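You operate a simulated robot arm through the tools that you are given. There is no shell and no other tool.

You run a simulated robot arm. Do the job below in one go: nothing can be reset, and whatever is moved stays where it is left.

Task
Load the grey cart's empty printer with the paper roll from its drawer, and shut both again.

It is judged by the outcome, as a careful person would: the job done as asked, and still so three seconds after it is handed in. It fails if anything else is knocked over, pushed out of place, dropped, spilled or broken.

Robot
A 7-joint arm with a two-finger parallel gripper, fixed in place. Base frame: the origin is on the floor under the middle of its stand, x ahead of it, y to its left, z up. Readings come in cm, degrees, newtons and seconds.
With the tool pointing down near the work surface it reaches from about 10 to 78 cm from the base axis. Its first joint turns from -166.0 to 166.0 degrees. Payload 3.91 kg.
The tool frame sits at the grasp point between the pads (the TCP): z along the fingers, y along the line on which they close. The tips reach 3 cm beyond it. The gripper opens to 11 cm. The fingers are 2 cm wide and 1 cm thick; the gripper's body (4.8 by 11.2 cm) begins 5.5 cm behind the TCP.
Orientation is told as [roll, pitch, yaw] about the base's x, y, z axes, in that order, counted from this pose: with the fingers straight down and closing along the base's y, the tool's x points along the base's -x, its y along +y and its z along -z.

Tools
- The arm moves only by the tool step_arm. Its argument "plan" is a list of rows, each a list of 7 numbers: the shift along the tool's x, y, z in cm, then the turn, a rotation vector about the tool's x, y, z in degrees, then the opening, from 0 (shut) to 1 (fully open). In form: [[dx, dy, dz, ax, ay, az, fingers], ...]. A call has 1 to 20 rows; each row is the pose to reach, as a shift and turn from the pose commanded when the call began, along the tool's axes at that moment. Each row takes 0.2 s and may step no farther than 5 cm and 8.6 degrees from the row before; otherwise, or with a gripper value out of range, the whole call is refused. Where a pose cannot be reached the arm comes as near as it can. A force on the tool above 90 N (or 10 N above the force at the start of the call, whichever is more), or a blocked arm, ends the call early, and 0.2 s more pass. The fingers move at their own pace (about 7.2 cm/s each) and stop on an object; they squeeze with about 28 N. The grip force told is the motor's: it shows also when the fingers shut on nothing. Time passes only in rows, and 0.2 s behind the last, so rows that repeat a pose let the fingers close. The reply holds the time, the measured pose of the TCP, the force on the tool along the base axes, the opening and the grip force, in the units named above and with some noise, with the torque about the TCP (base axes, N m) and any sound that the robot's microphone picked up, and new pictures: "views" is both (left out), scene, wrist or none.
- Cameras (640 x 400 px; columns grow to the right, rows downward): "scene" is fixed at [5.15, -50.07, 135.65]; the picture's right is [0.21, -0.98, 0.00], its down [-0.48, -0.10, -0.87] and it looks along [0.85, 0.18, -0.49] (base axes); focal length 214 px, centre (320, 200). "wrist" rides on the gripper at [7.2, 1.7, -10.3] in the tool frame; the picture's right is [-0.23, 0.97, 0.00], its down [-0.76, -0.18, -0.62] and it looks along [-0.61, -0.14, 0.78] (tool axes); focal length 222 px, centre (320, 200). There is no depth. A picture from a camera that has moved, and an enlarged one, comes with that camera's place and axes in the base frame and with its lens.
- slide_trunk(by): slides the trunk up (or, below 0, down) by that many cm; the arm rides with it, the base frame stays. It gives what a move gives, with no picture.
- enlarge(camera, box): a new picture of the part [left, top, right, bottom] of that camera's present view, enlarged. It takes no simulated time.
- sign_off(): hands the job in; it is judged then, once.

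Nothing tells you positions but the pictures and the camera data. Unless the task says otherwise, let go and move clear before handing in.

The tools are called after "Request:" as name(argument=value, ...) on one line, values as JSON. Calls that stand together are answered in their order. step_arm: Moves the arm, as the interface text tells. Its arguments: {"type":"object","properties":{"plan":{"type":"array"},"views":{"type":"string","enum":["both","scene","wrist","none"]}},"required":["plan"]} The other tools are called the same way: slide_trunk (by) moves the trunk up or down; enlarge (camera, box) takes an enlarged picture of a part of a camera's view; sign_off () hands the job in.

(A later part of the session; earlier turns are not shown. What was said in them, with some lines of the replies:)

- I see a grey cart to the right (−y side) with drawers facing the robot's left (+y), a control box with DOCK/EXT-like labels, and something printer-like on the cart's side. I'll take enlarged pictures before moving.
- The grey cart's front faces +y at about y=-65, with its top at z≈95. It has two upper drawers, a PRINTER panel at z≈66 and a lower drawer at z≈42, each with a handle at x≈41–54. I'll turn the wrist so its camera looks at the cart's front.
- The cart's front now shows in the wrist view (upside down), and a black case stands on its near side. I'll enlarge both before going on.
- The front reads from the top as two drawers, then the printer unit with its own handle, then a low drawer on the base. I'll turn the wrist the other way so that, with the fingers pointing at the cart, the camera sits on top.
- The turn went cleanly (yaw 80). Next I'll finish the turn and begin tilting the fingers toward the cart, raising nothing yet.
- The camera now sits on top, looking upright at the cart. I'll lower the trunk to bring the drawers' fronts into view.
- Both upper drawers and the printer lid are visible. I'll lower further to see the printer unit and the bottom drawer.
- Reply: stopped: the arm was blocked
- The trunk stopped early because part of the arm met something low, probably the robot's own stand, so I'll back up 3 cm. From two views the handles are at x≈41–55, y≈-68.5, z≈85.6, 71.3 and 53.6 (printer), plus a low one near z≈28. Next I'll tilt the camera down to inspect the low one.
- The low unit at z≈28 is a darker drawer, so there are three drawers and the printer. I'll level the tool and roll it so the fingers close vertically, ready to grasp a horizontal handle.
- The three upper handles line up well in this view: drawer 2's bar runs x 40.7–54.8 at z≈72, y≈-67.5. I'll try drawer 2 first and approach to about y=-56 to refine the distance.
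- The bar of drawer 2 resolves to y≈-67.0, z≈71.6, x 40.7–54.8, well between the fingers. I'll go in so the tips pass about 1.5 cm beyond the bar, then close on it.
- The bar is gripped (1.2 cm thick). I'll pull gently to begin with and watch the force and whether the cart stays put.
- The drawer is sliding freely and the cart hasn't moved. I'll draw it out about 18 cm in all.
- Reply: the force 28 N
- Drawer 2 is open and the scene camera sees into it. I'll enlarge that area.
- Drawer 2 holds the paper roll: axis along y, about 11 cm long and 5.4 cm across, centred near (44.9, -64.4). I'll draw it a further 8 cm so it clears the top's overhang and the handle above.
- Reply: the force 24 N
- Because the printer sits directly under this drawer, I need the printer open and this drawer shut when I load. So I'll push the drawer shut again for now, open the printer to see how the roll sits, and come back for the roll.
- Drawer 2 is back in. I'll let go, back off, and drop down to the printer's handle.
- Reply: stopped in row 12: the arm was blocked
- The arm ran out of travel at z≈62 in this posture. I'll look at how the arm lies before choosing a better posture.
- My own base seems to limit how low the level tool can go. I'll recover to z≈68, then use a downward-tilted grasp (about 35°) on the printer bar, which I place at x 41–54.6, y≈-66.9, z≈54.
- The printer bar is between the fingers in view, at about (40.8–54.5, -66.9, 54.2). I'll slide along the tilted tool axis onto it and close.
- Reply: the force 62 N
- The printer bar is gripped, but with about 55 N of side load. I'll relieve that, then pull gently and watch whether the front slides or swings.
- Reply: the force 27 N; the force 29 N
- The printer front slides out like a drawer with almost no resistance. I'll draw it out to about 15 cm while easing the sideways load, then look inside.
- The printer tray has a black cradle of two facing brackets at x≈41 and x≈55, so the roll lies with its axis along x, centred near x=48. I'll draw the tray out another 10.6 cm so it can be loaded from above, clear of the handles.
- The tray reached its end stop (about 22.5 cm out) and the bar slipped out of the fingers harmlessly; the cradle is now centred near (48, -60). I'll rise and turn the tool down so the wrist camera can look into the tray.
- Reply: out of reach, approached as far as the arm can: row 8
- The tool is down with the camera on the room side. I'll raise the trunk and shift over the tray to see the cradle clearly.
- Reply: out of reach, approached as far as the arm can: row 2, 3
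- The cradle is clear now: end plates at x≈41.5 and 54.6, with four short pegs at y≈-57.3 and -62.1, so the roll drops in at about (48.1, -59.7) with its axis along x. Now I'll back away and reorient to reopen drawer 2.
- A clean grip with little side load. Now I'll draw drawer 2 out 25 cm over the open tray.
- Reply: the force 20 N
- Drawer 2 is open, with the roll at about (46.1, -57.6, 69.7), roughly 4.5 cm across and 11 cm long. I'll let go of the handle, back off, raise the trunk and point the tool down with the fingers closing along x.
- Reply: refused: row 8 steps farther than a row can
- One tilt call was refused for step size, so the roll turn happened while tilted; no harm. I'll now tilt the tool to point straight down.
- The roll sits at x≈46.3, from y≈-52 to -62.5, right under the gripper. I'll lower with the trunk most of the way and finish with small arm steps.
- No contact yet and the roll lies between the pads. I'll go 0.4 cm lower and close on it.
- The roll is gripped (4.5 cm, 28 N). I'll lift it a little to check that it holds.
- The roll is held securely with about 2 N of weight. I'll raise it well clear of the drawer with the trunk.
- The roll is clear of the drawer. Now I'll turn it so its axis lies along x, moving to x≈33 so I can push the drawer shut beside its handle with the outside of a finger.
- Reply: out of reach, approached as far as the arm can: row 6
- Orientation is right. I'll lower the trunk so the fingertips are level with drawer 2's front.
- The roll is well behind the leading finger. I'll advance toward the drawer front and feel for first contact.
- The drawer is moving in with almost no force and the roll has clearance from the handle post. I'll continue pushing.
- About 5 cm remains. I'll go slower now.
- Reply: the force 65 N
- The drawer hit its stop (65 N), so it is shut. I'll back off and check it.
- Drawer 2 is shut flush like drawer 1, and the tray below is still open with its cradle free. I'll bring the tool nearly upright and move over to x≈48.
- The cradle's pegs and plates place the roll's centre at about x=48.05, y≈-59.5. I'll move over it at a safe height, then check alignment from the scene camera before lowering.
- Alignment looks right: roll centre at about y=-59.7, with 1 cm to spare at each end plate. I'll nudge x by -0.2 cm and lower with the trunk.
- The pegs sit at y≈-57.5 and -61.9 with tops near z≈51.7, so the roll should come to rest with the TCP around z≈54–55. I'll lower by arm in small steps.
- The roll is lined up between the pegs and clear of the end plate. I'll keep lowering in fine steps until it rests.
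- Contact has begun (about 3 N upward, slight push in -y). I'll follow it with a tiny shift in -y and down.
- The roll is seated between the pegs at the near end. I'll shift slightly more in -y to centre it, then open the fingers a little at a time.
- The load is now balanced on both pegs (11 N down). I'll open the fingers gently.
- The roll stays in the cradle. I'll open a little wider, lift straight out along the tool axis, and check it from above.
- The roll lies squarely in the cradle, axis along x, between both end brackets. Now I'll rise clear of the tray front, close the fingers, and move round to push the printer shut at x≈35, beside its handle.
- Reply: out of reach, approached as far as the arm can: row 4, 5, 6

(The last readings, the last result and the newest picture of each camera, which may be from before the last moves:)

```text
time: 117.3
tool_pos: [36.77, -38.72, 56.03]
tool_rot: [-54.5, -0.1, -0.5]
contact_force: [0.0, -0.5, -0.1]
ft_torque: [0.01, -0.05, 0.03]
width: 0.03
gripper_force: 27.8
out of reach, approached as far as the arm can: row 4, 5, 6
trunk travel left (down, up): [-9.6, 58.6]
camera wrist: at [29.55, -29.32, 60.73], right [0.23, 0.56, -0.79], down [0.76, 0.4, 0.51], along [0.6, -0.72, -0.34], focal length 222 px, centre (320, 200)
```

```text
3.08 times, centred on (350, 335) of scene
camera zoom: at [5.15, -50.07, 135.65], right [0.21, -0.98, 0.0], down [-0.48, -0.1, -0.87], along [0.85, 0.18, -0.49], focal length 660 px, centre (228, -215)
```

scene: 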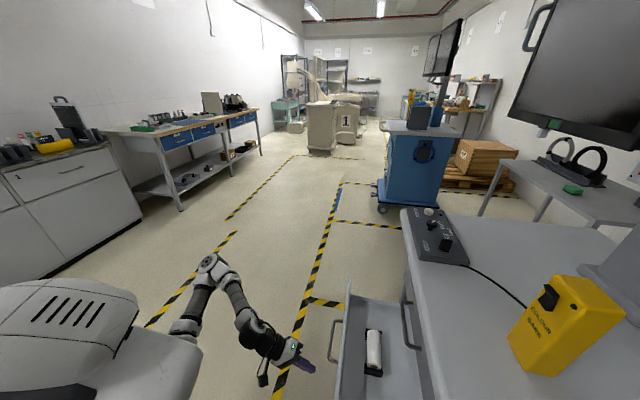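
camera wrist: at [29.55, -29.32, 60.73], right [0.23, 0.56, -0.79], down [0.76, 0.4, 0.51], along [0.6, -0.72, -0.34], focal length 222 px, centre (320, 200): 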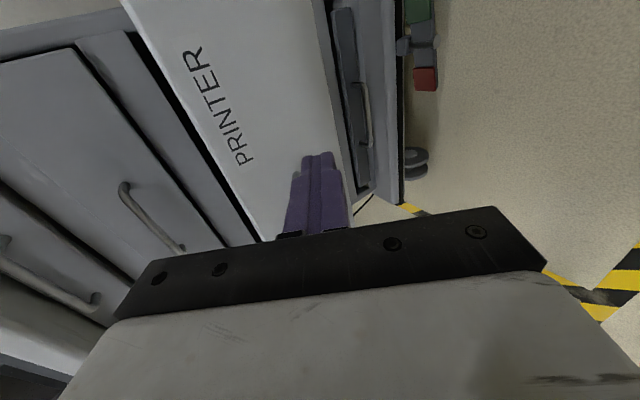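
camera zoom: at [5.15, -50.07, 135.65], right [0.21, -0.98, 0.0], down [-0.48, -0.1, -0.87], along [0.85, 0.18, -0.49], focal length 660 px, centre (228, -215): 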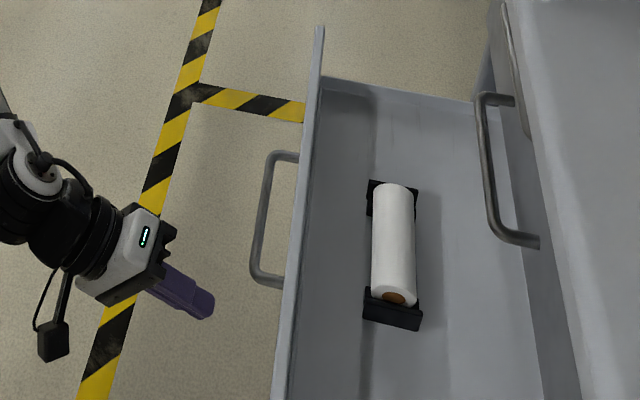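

The arm is close to folded there but it becomes reachable as it moves out. I'll advance toward the printer's front and feel for contact.

Request:
step_arm(plan=[[0, -0.69, 0.98, 0, 0, 0, 0], [0, -1.38, 1.96, 0, 0, 0, 0], [0, -2.07, 2.94, 0, 0, 0, 0], [0, -2.76, 3.92, 0, 0, 0, 0], [0, -3.46, 4.9, 0, 0, 0, 0], [0, -4.15, 5.88, 0, 0, 0, 0], [0, -4.84, 6.86, 0, 0, 0, 0]], views="both")

Request:
enlarge(camera="scene", box=[260, 270, 440, 400])

```text
time: 118.9
tool_pos: [36.48, -47.2, 56.1]
tool_rot: [-54.6, 0.0, -0.3]
contact_force: [-0.4, 1.4, 0.3]
ft_torque: [0.05, 0.03, 0.03]
width: 0.0
gripper_force: 27.8
trunk travel left (down, up): [-9.6, 58.6]
camera wrist: at [29.4, -37.68, 60.73], right [0.23, 0.56, -0.79], down [0.76, 0.4, 0.51], along [0.6, -0.72, -0.34], focal length 222 px, centre (320, 200)
```

scene: 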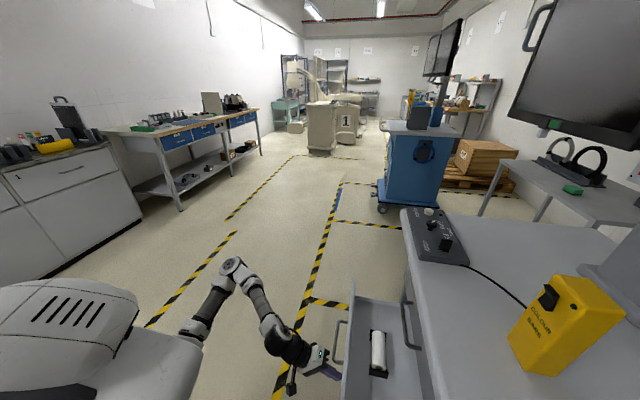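
wrist: 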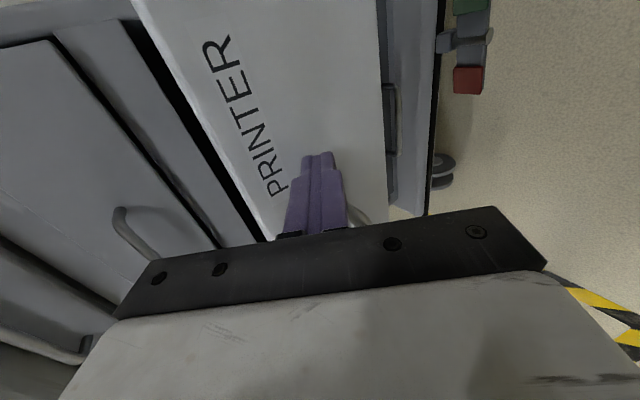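

```text
3.08 times, centred on (350, 335) of scene
camera zoom: at [5.15, -50.07, 135.65], right [0.21, -0.98, 0.0], down [-0.48, -0.1, -0.87], along [0.85, 0.18, -0.49], focal length 660 px, centre (228, -215)
```

zoom: 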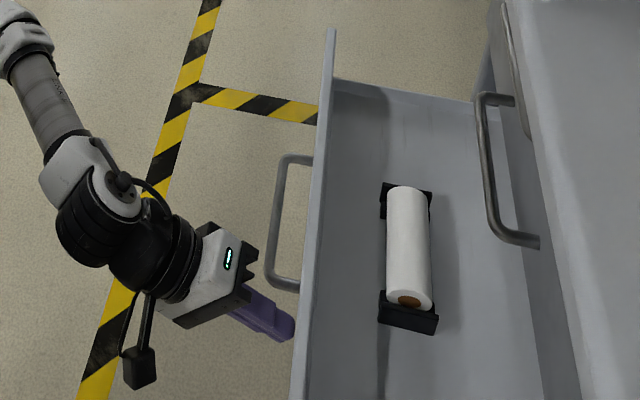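

The printer front is moving in under light contact, and the roll stays put. I'll push on slowly.

Request:
step_arm(plan=[[0, -0.52, 0.73, 0, 0, 0, 0], [0, -1.04, 1.47, 0, 0, 0, 0], [0, -1.56, 2.2, 0, 0, 0, 0], [0, -2.08, 2.93, 0, 0, 0, 0], [0, -2.6, 3.67, 0, 0, 0, 0], [0, -3.12, 4.4, 0, 0, 0, 0], [0, -3.65, 5.13, 0, 0, 0, 0], [0, -4.17, 5.87, 0, 0, 0, 0], [0, -4.69, 6.6, 0, 0, 0, 0], [0, -5.21, 7.34, 0, 0, 0, 0], [0, -5.73, 8.07, 0, 0, 0, 0], [0, -6.25, 8.8, 0, 0, 0, 0]], views="both")

Request:
enlarge(camera="scene", box=[300, 270, 450, 400])

```text
time: 121.5
tool_pos: [36.37, -57.84, 56.24]
tool_rot: [-54.7, 0.1, -0.5]
contact_force: [0.1, 1.1, 1.0]
ft_torque: [0.0, 0.02, -0.01]
width: 0.02
gripper_force: 27.8
trunk travel left (down, up): [-9.6, 58.6]
camera wrist: at [29.23, -48.42, 60.9], right [0.23, 0.56, -0.79], down [0.76, 0.4, 0.51], along [0.6, -0.72, -0.34], focal length 222 px, centre (320, 200)
```

scene: 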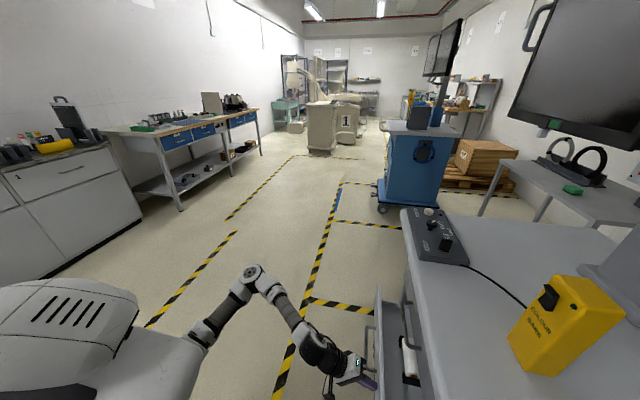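
wrist: 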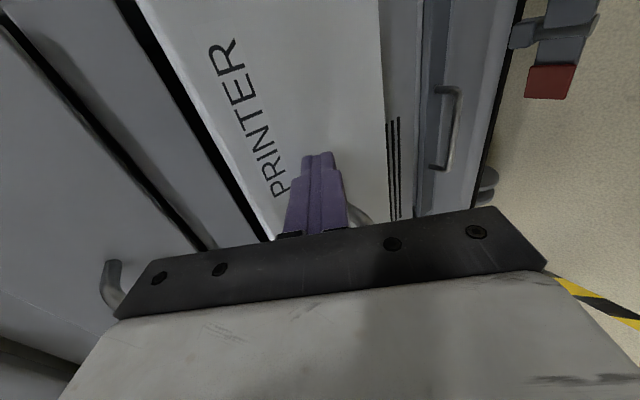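

```text
3.08 times, centred on (375, 335) of scene
camera zoom: at [5.15, -50.07, 135.65], right [0.21, -0.98, 0.0], down [-0.48, -0.1, -0.87], along [0.85, 0.18, -0.49], focal length 660 px, centre (151, -215)
```

zoom: 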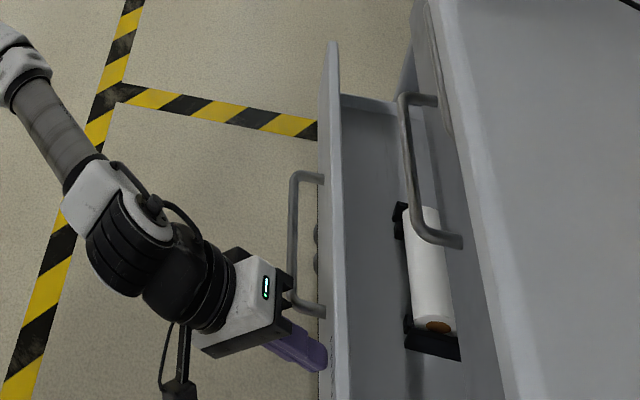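

Request:
step_arm(plan=[[0, -0.46, 0.65, 0, 0, 0, 0], [0, -0.92, 1.3, 0, 0, 0, 0], [0, -1.39, 1.96, 0, 0, 0, 0], [0, -1.85, 2.61, 0, 0, 0, 0], [0, -2.31, 3.26, 0, 0, 0, 0], [0, -2.78, 3.91, 0, 0, 0, 0], [0, -3.24, 4.56, 0, 0, 0, 0], [0, -3.7, 5.22, 0, 0, 0, 0], [0, -4.17, 5.87, 0, 0, 0, 0], [0, -4.52, 6.36, 0, 0, 0, 0]], views="both")

```text
time: 123.7
tool_pos: [36.41, -65.72, 56.18]
tool_rot: [-54.7, 0.1, -0.5]
contact_force: [-0.3, 0.9, 1.1]
ft_torque: [0.0, 0.0, 0.02]
width: 0.0
gripper_force: 28.2
trunk travel left (down, up): [-9.6, 58.6]
camera wrist: at [29.24, -56.22, 60.93], right [0.23, 0.56, -0.79], down [0.76, 0.4, 0.51], along [0.6, -0.72, -0.34], focal length 222 px, centre (320, 200)
```

scene: 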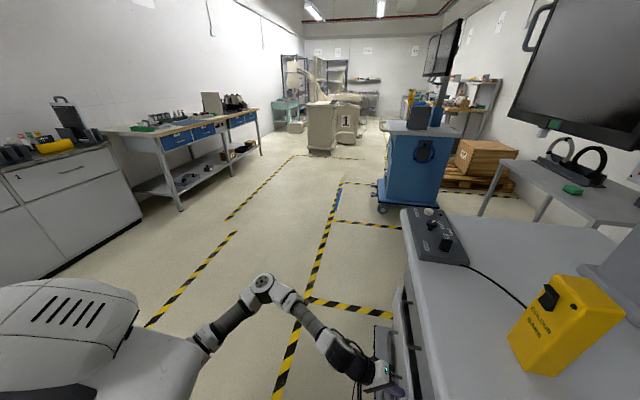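
wrist: 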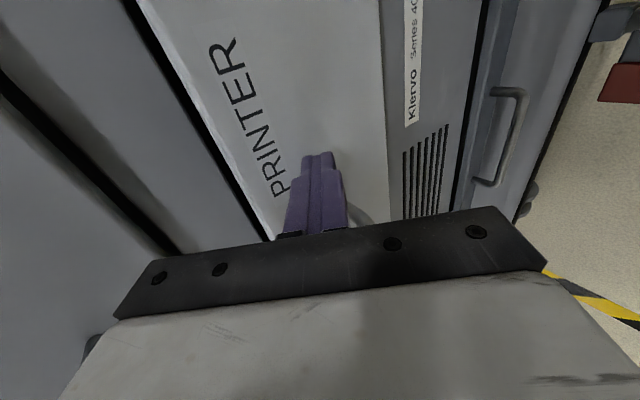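

About 1.5 cm should remain. I'll finish in 0.3 cm steps and watch for the stop.

Request:
step_arm(plan=[[0, -0.17, 0.24, 0, 0, 0, 0], [0, -0.35, 0.49, 0, 0, 0, 0], [0, -0.52, 0.73, 0, 0, 0, 0]], views="none")

```text
time: 124.5
tool_pos: [36.39, -66.64, 56.13]
tool_rot: [-54.7, 0.0, -0.4]
contact_force: [-0.2, 1.4, 0.7]
ft_torque: [0.01, 0.01, 0.01]
width: 0.03
gripper_force: 27.7
trunk travel left (down, up): [-9.6, 58.6]
```

Request:
step_arm(plan=[[0, -0.17, 0.24, 0, 0, 0, 0], [0, -0.35, 0.49, 0, 0, 0, 0]], views="wrist")

```text
time: 125.1
tool_pos: [36.39, -67.28, 56.13]
tool_rot: [-54.7, 0.0, -0.5]
contact_force: [0.4, -0.1, 0.3]
ft_torque: [0.0, 0.02, 0.01]
width: 0.01
gripper_force: 28.1
trunk travel left (down, up): [-9.6, 58.6]
camera wrist: at [29.22, -57.77, 60.86], right [0.23, 0.56, -0.79], down [0.77, 0.4, 0.5], along [0.6, -0.72, -0.34], focal length 222 px, centre (320, 200)
```

wrist: 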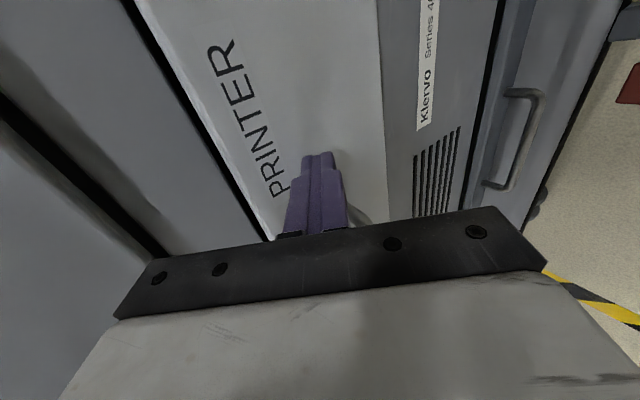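

Request:
step_arm(plan=[[0, -0.17, 0.24, 0, 0, 0, 0], [0, -0.35, 0.49, 0, 0, 0, 0]], views="wrist")

```text
time: 125.8
tool_pos: [36.32, -67.38, 56.21]
tool_rot: [-54.1, 0.0, -0.4]
contact_force: [2.8, 40.7, 11.2]
ft_torque: [0.1, -0.06, 0.1]
width: 0.01
gripper_force: 28.3
trunk travel left (down, up): [-9.6, 58.6]
stopped in row 2: the force on the tool passed its limit at 95 N (the readings are from after the stop); the commanded pose is now the measured one
camera wrist: at [29.17, -58.0, 60.98], right [0.23, 0.57, -0.79], down [0.76, 0.4, 0.51], along [0.6, -0.72, -0.34], focal length 222 px, centre (320, 200)
```

wrist: 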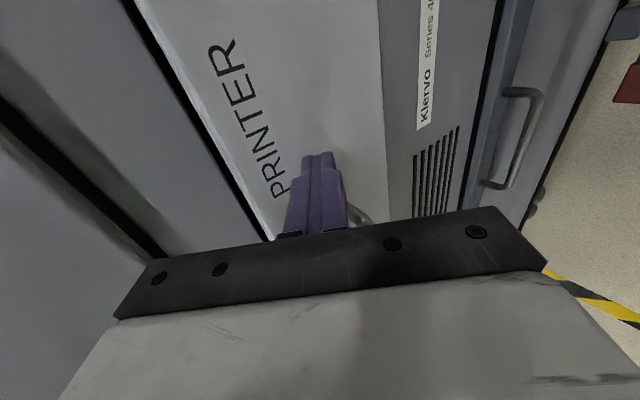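

The printer has reached its stop, fully home. I'll back straight away and check both fronts.

Request:
step_arm(plan=[[0, 0.6, -0.8, 0, 0, 0, 0], [0, 2.3, -3.2, 0, 0, 0, 0], [0, 4.6, -6.5, 0, 0, 0, 0], [0, 6, -10, 0, 0, 0, 0], [0, 7, -14, 0, 0, 0, 0], [0, 8, -18, 0, 0, 0, 0], [0, 8, -22, 0, 0, 0, 0], [0, 8, -25, 0, 0, 0, 0]], views="both")

Request:
enlarge(camera="scene", box=[340, 200, 480, 400])

Request:
enlarge(camera="wrist", box=[0, 0, 480, 240])

```text
time: 127.6
tool_pos: [36.4, -42.79, 64.19]
tool_rot: [-54.0, 0.1, -0.3]
contact_force: [1.3, 0.2, 0.5]
ft_torque: [-0.01, -0.02, 0.01]
width: 0.0
gripper_force: 28.3
trunk travel left (down, up): [-9.6, 58.6]
camera wrist: at [29.33, -33.32, 69.07], right [0.23, 0.57, -0.79], down [0.76, 0.4, 0.51], along [0.6, -0.72, -0.35], focal length 222 px, centre (320, 200)
```

scene: 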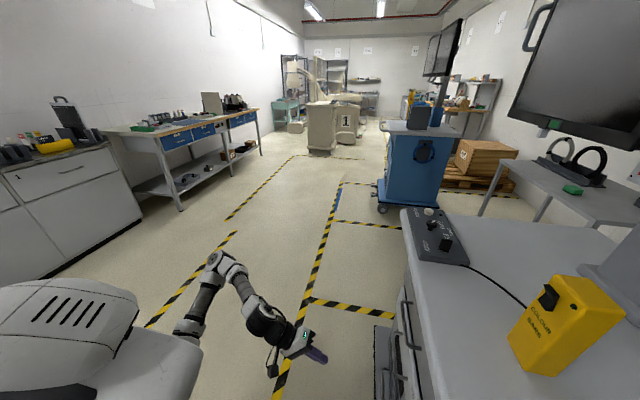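
wrist: 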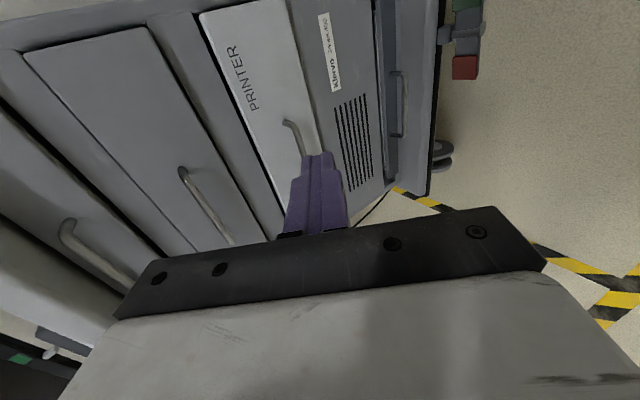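

```text
2.00 times, centred on (410, 300) of scene
camera zoom: at [5.15, -50.07, 135.65], right [0.21, -0.98, 0.0], down [-0.48, -0.1, -0.87], along [0.85, 0.18, -0.49], focal length 429 px, centre (140, 0)
```

zoom: 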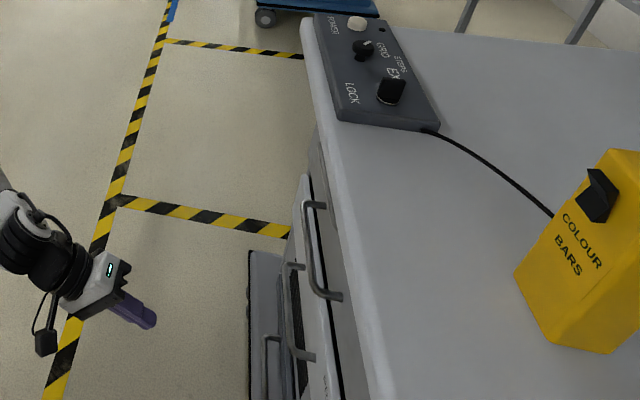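

```text
1.33 times, centred on (240, 120) of wrist
camera zoom: at [29.33, -33.32, 69.07], right [0.23, 0.57, -0.79], down [0.76, 0.4, 0.51], along [0.6, -0.72, -0.35], focal length 296 px, centre (427, 307)
```

zoom: 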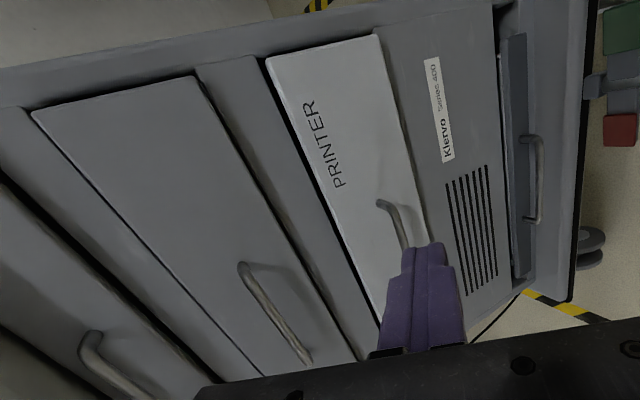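

Both fronts now match their starting positions in the scene picture. I'll move the arm well clear and take one last look to confirm nothing has drifted.

Request:
step_arm(plan=[[0, 0, -3, 0, 0, 0, 0.2], [0, 0, -6, 0, 0, 0, 0.3], [0, 0, -9, 0, 0, 0, 0.3], [0, 0, -12, 0, 0, 0, 0.3]], views="none")

Request:
slide_trunk(by=15)

Request:
step_arm(plan=[[0, 0, 0, 0, 0, 0, 0.3], [0, 0, 0, 0, 0, 0, 0.3]], views="both")

Request:
enlarge(camera="wrist", box=[0, 0, 480, 240])

Request:
enlarge(camera="scene", box=[370, 260, 450, 400])

```text
time: 128.6
tool_pos: [36.5, -33.01, 71.05]
tool_rot: [-54.0, 0.0, -0.3]
contact_force: [0.0, 1.2, 0.3]
ft_torque: [0.01, 0.0, 0.01]
width: 3.31
gripper_force: 0.1
trunk travel left (down, up): [-9.6, 58.6]
```

```text
time: 130.3
tool_pos: [36.35, -32.98, 86.11]
tool_rot: [-54.1, 0.0, -0.3]
contact_force: [0.1, 0.2, 0.6]
ft_torque: [0.0, -0.01, -0.01]
width: 3.3
gripper_force: 0.0
trunk travel left (down, up): [-24.6, 43.6]
```

```text
time: 130.9
tool_pos: [36.42, -33.0, 86.03]
tool_rot: [-54.1, 0.0, -0.3]
contact_force: [-0.6, 0.4, -0.6]
ft_torque: [-0.01, 0.0, 0.04]
width: 3.3
gripper_force: 0.2
trunk travel left (down, up): [-24.6, 43.6]
camera wrist: at [29.3, -23.55, 90.83], right [0.23, 0.57, -0.79], down [0.76, 0.4, 0.51], along [0.6, -0.72, -0.34], focal length 222 px, centre (320, 200)
```

scene: 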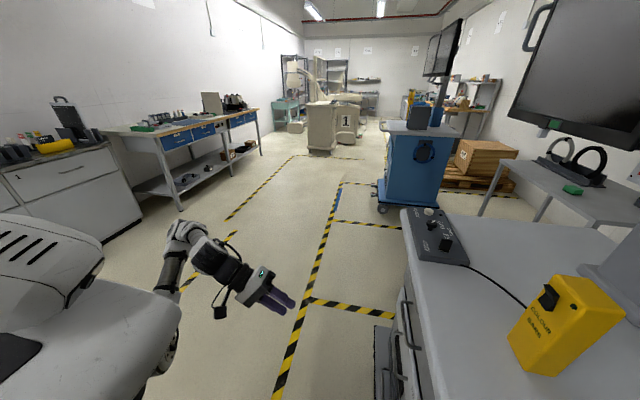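
wrist: 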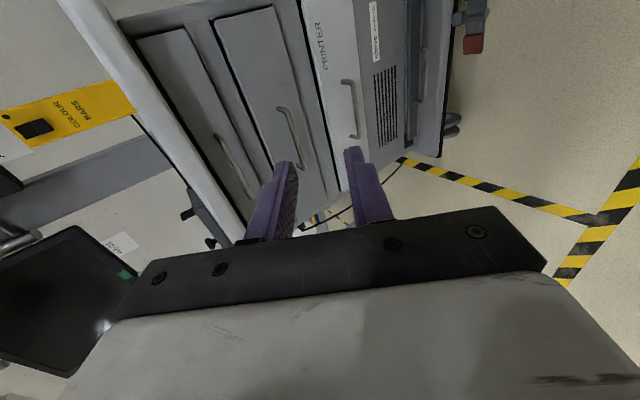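

```text
1.33 times, centred on (240, 120) of wrist
camera zoom: at [29.3, -23.55, 90.83], right [0.23, 0.57, -0.79], down [0.76, 0.4, 0.51], along [0.6, -0.72, -0.34], focal length 296 px, centre (427, 307)
```

zoom: 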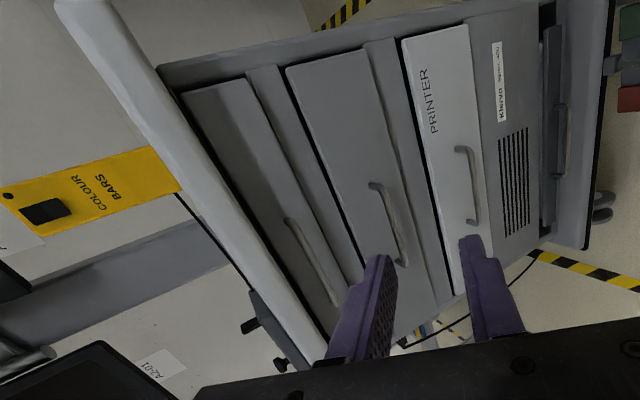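

```text
2.86 times, centred on (410, 330) of scene
camera zoom: at [5.15, -50.07, 135.65], right [0.21, -0.98, 0.0], down [-0.48, -0.1, -0.87], along [0.85, 0.18, -0.49], focal length 613 px, centre (63, -171)
```

zoom: 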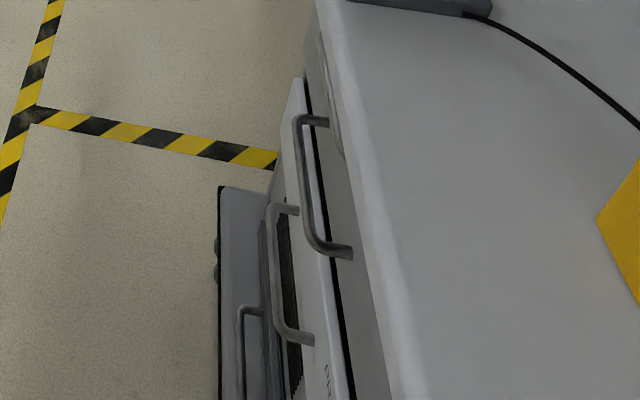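

The job looks done: the roll is in the printer's cradle, and the printer and drawer are both shut, with their handles back where they started. The cart and the things on it haven't moved and the arm is well clear, so I'm handing in.

Request:
sign_off()

```text
The job is handed in.
```

The printer is loaded: the paper roll from the cart's second drawer is in its cradle, and the printer and drawer are both shut again.

- **Roll:** it rests across the cradle's four pegs with a gap at each end plate. I checked it from above after letting go, and it stayed in place while I pushed the printer shut.
- **Printer and drawer:** I pushed each one in until it hit its stop. In the last pictures both handles were back where they started.
- **Slip:** while I was opening the printer it reached its end stop and the handle slipped out of the fingers. Nothing was disturbed.
- **Surroundings:** in the final pictures the cart, the control box and the yellow box looked unmoved. The arm was well clear when I handed in.
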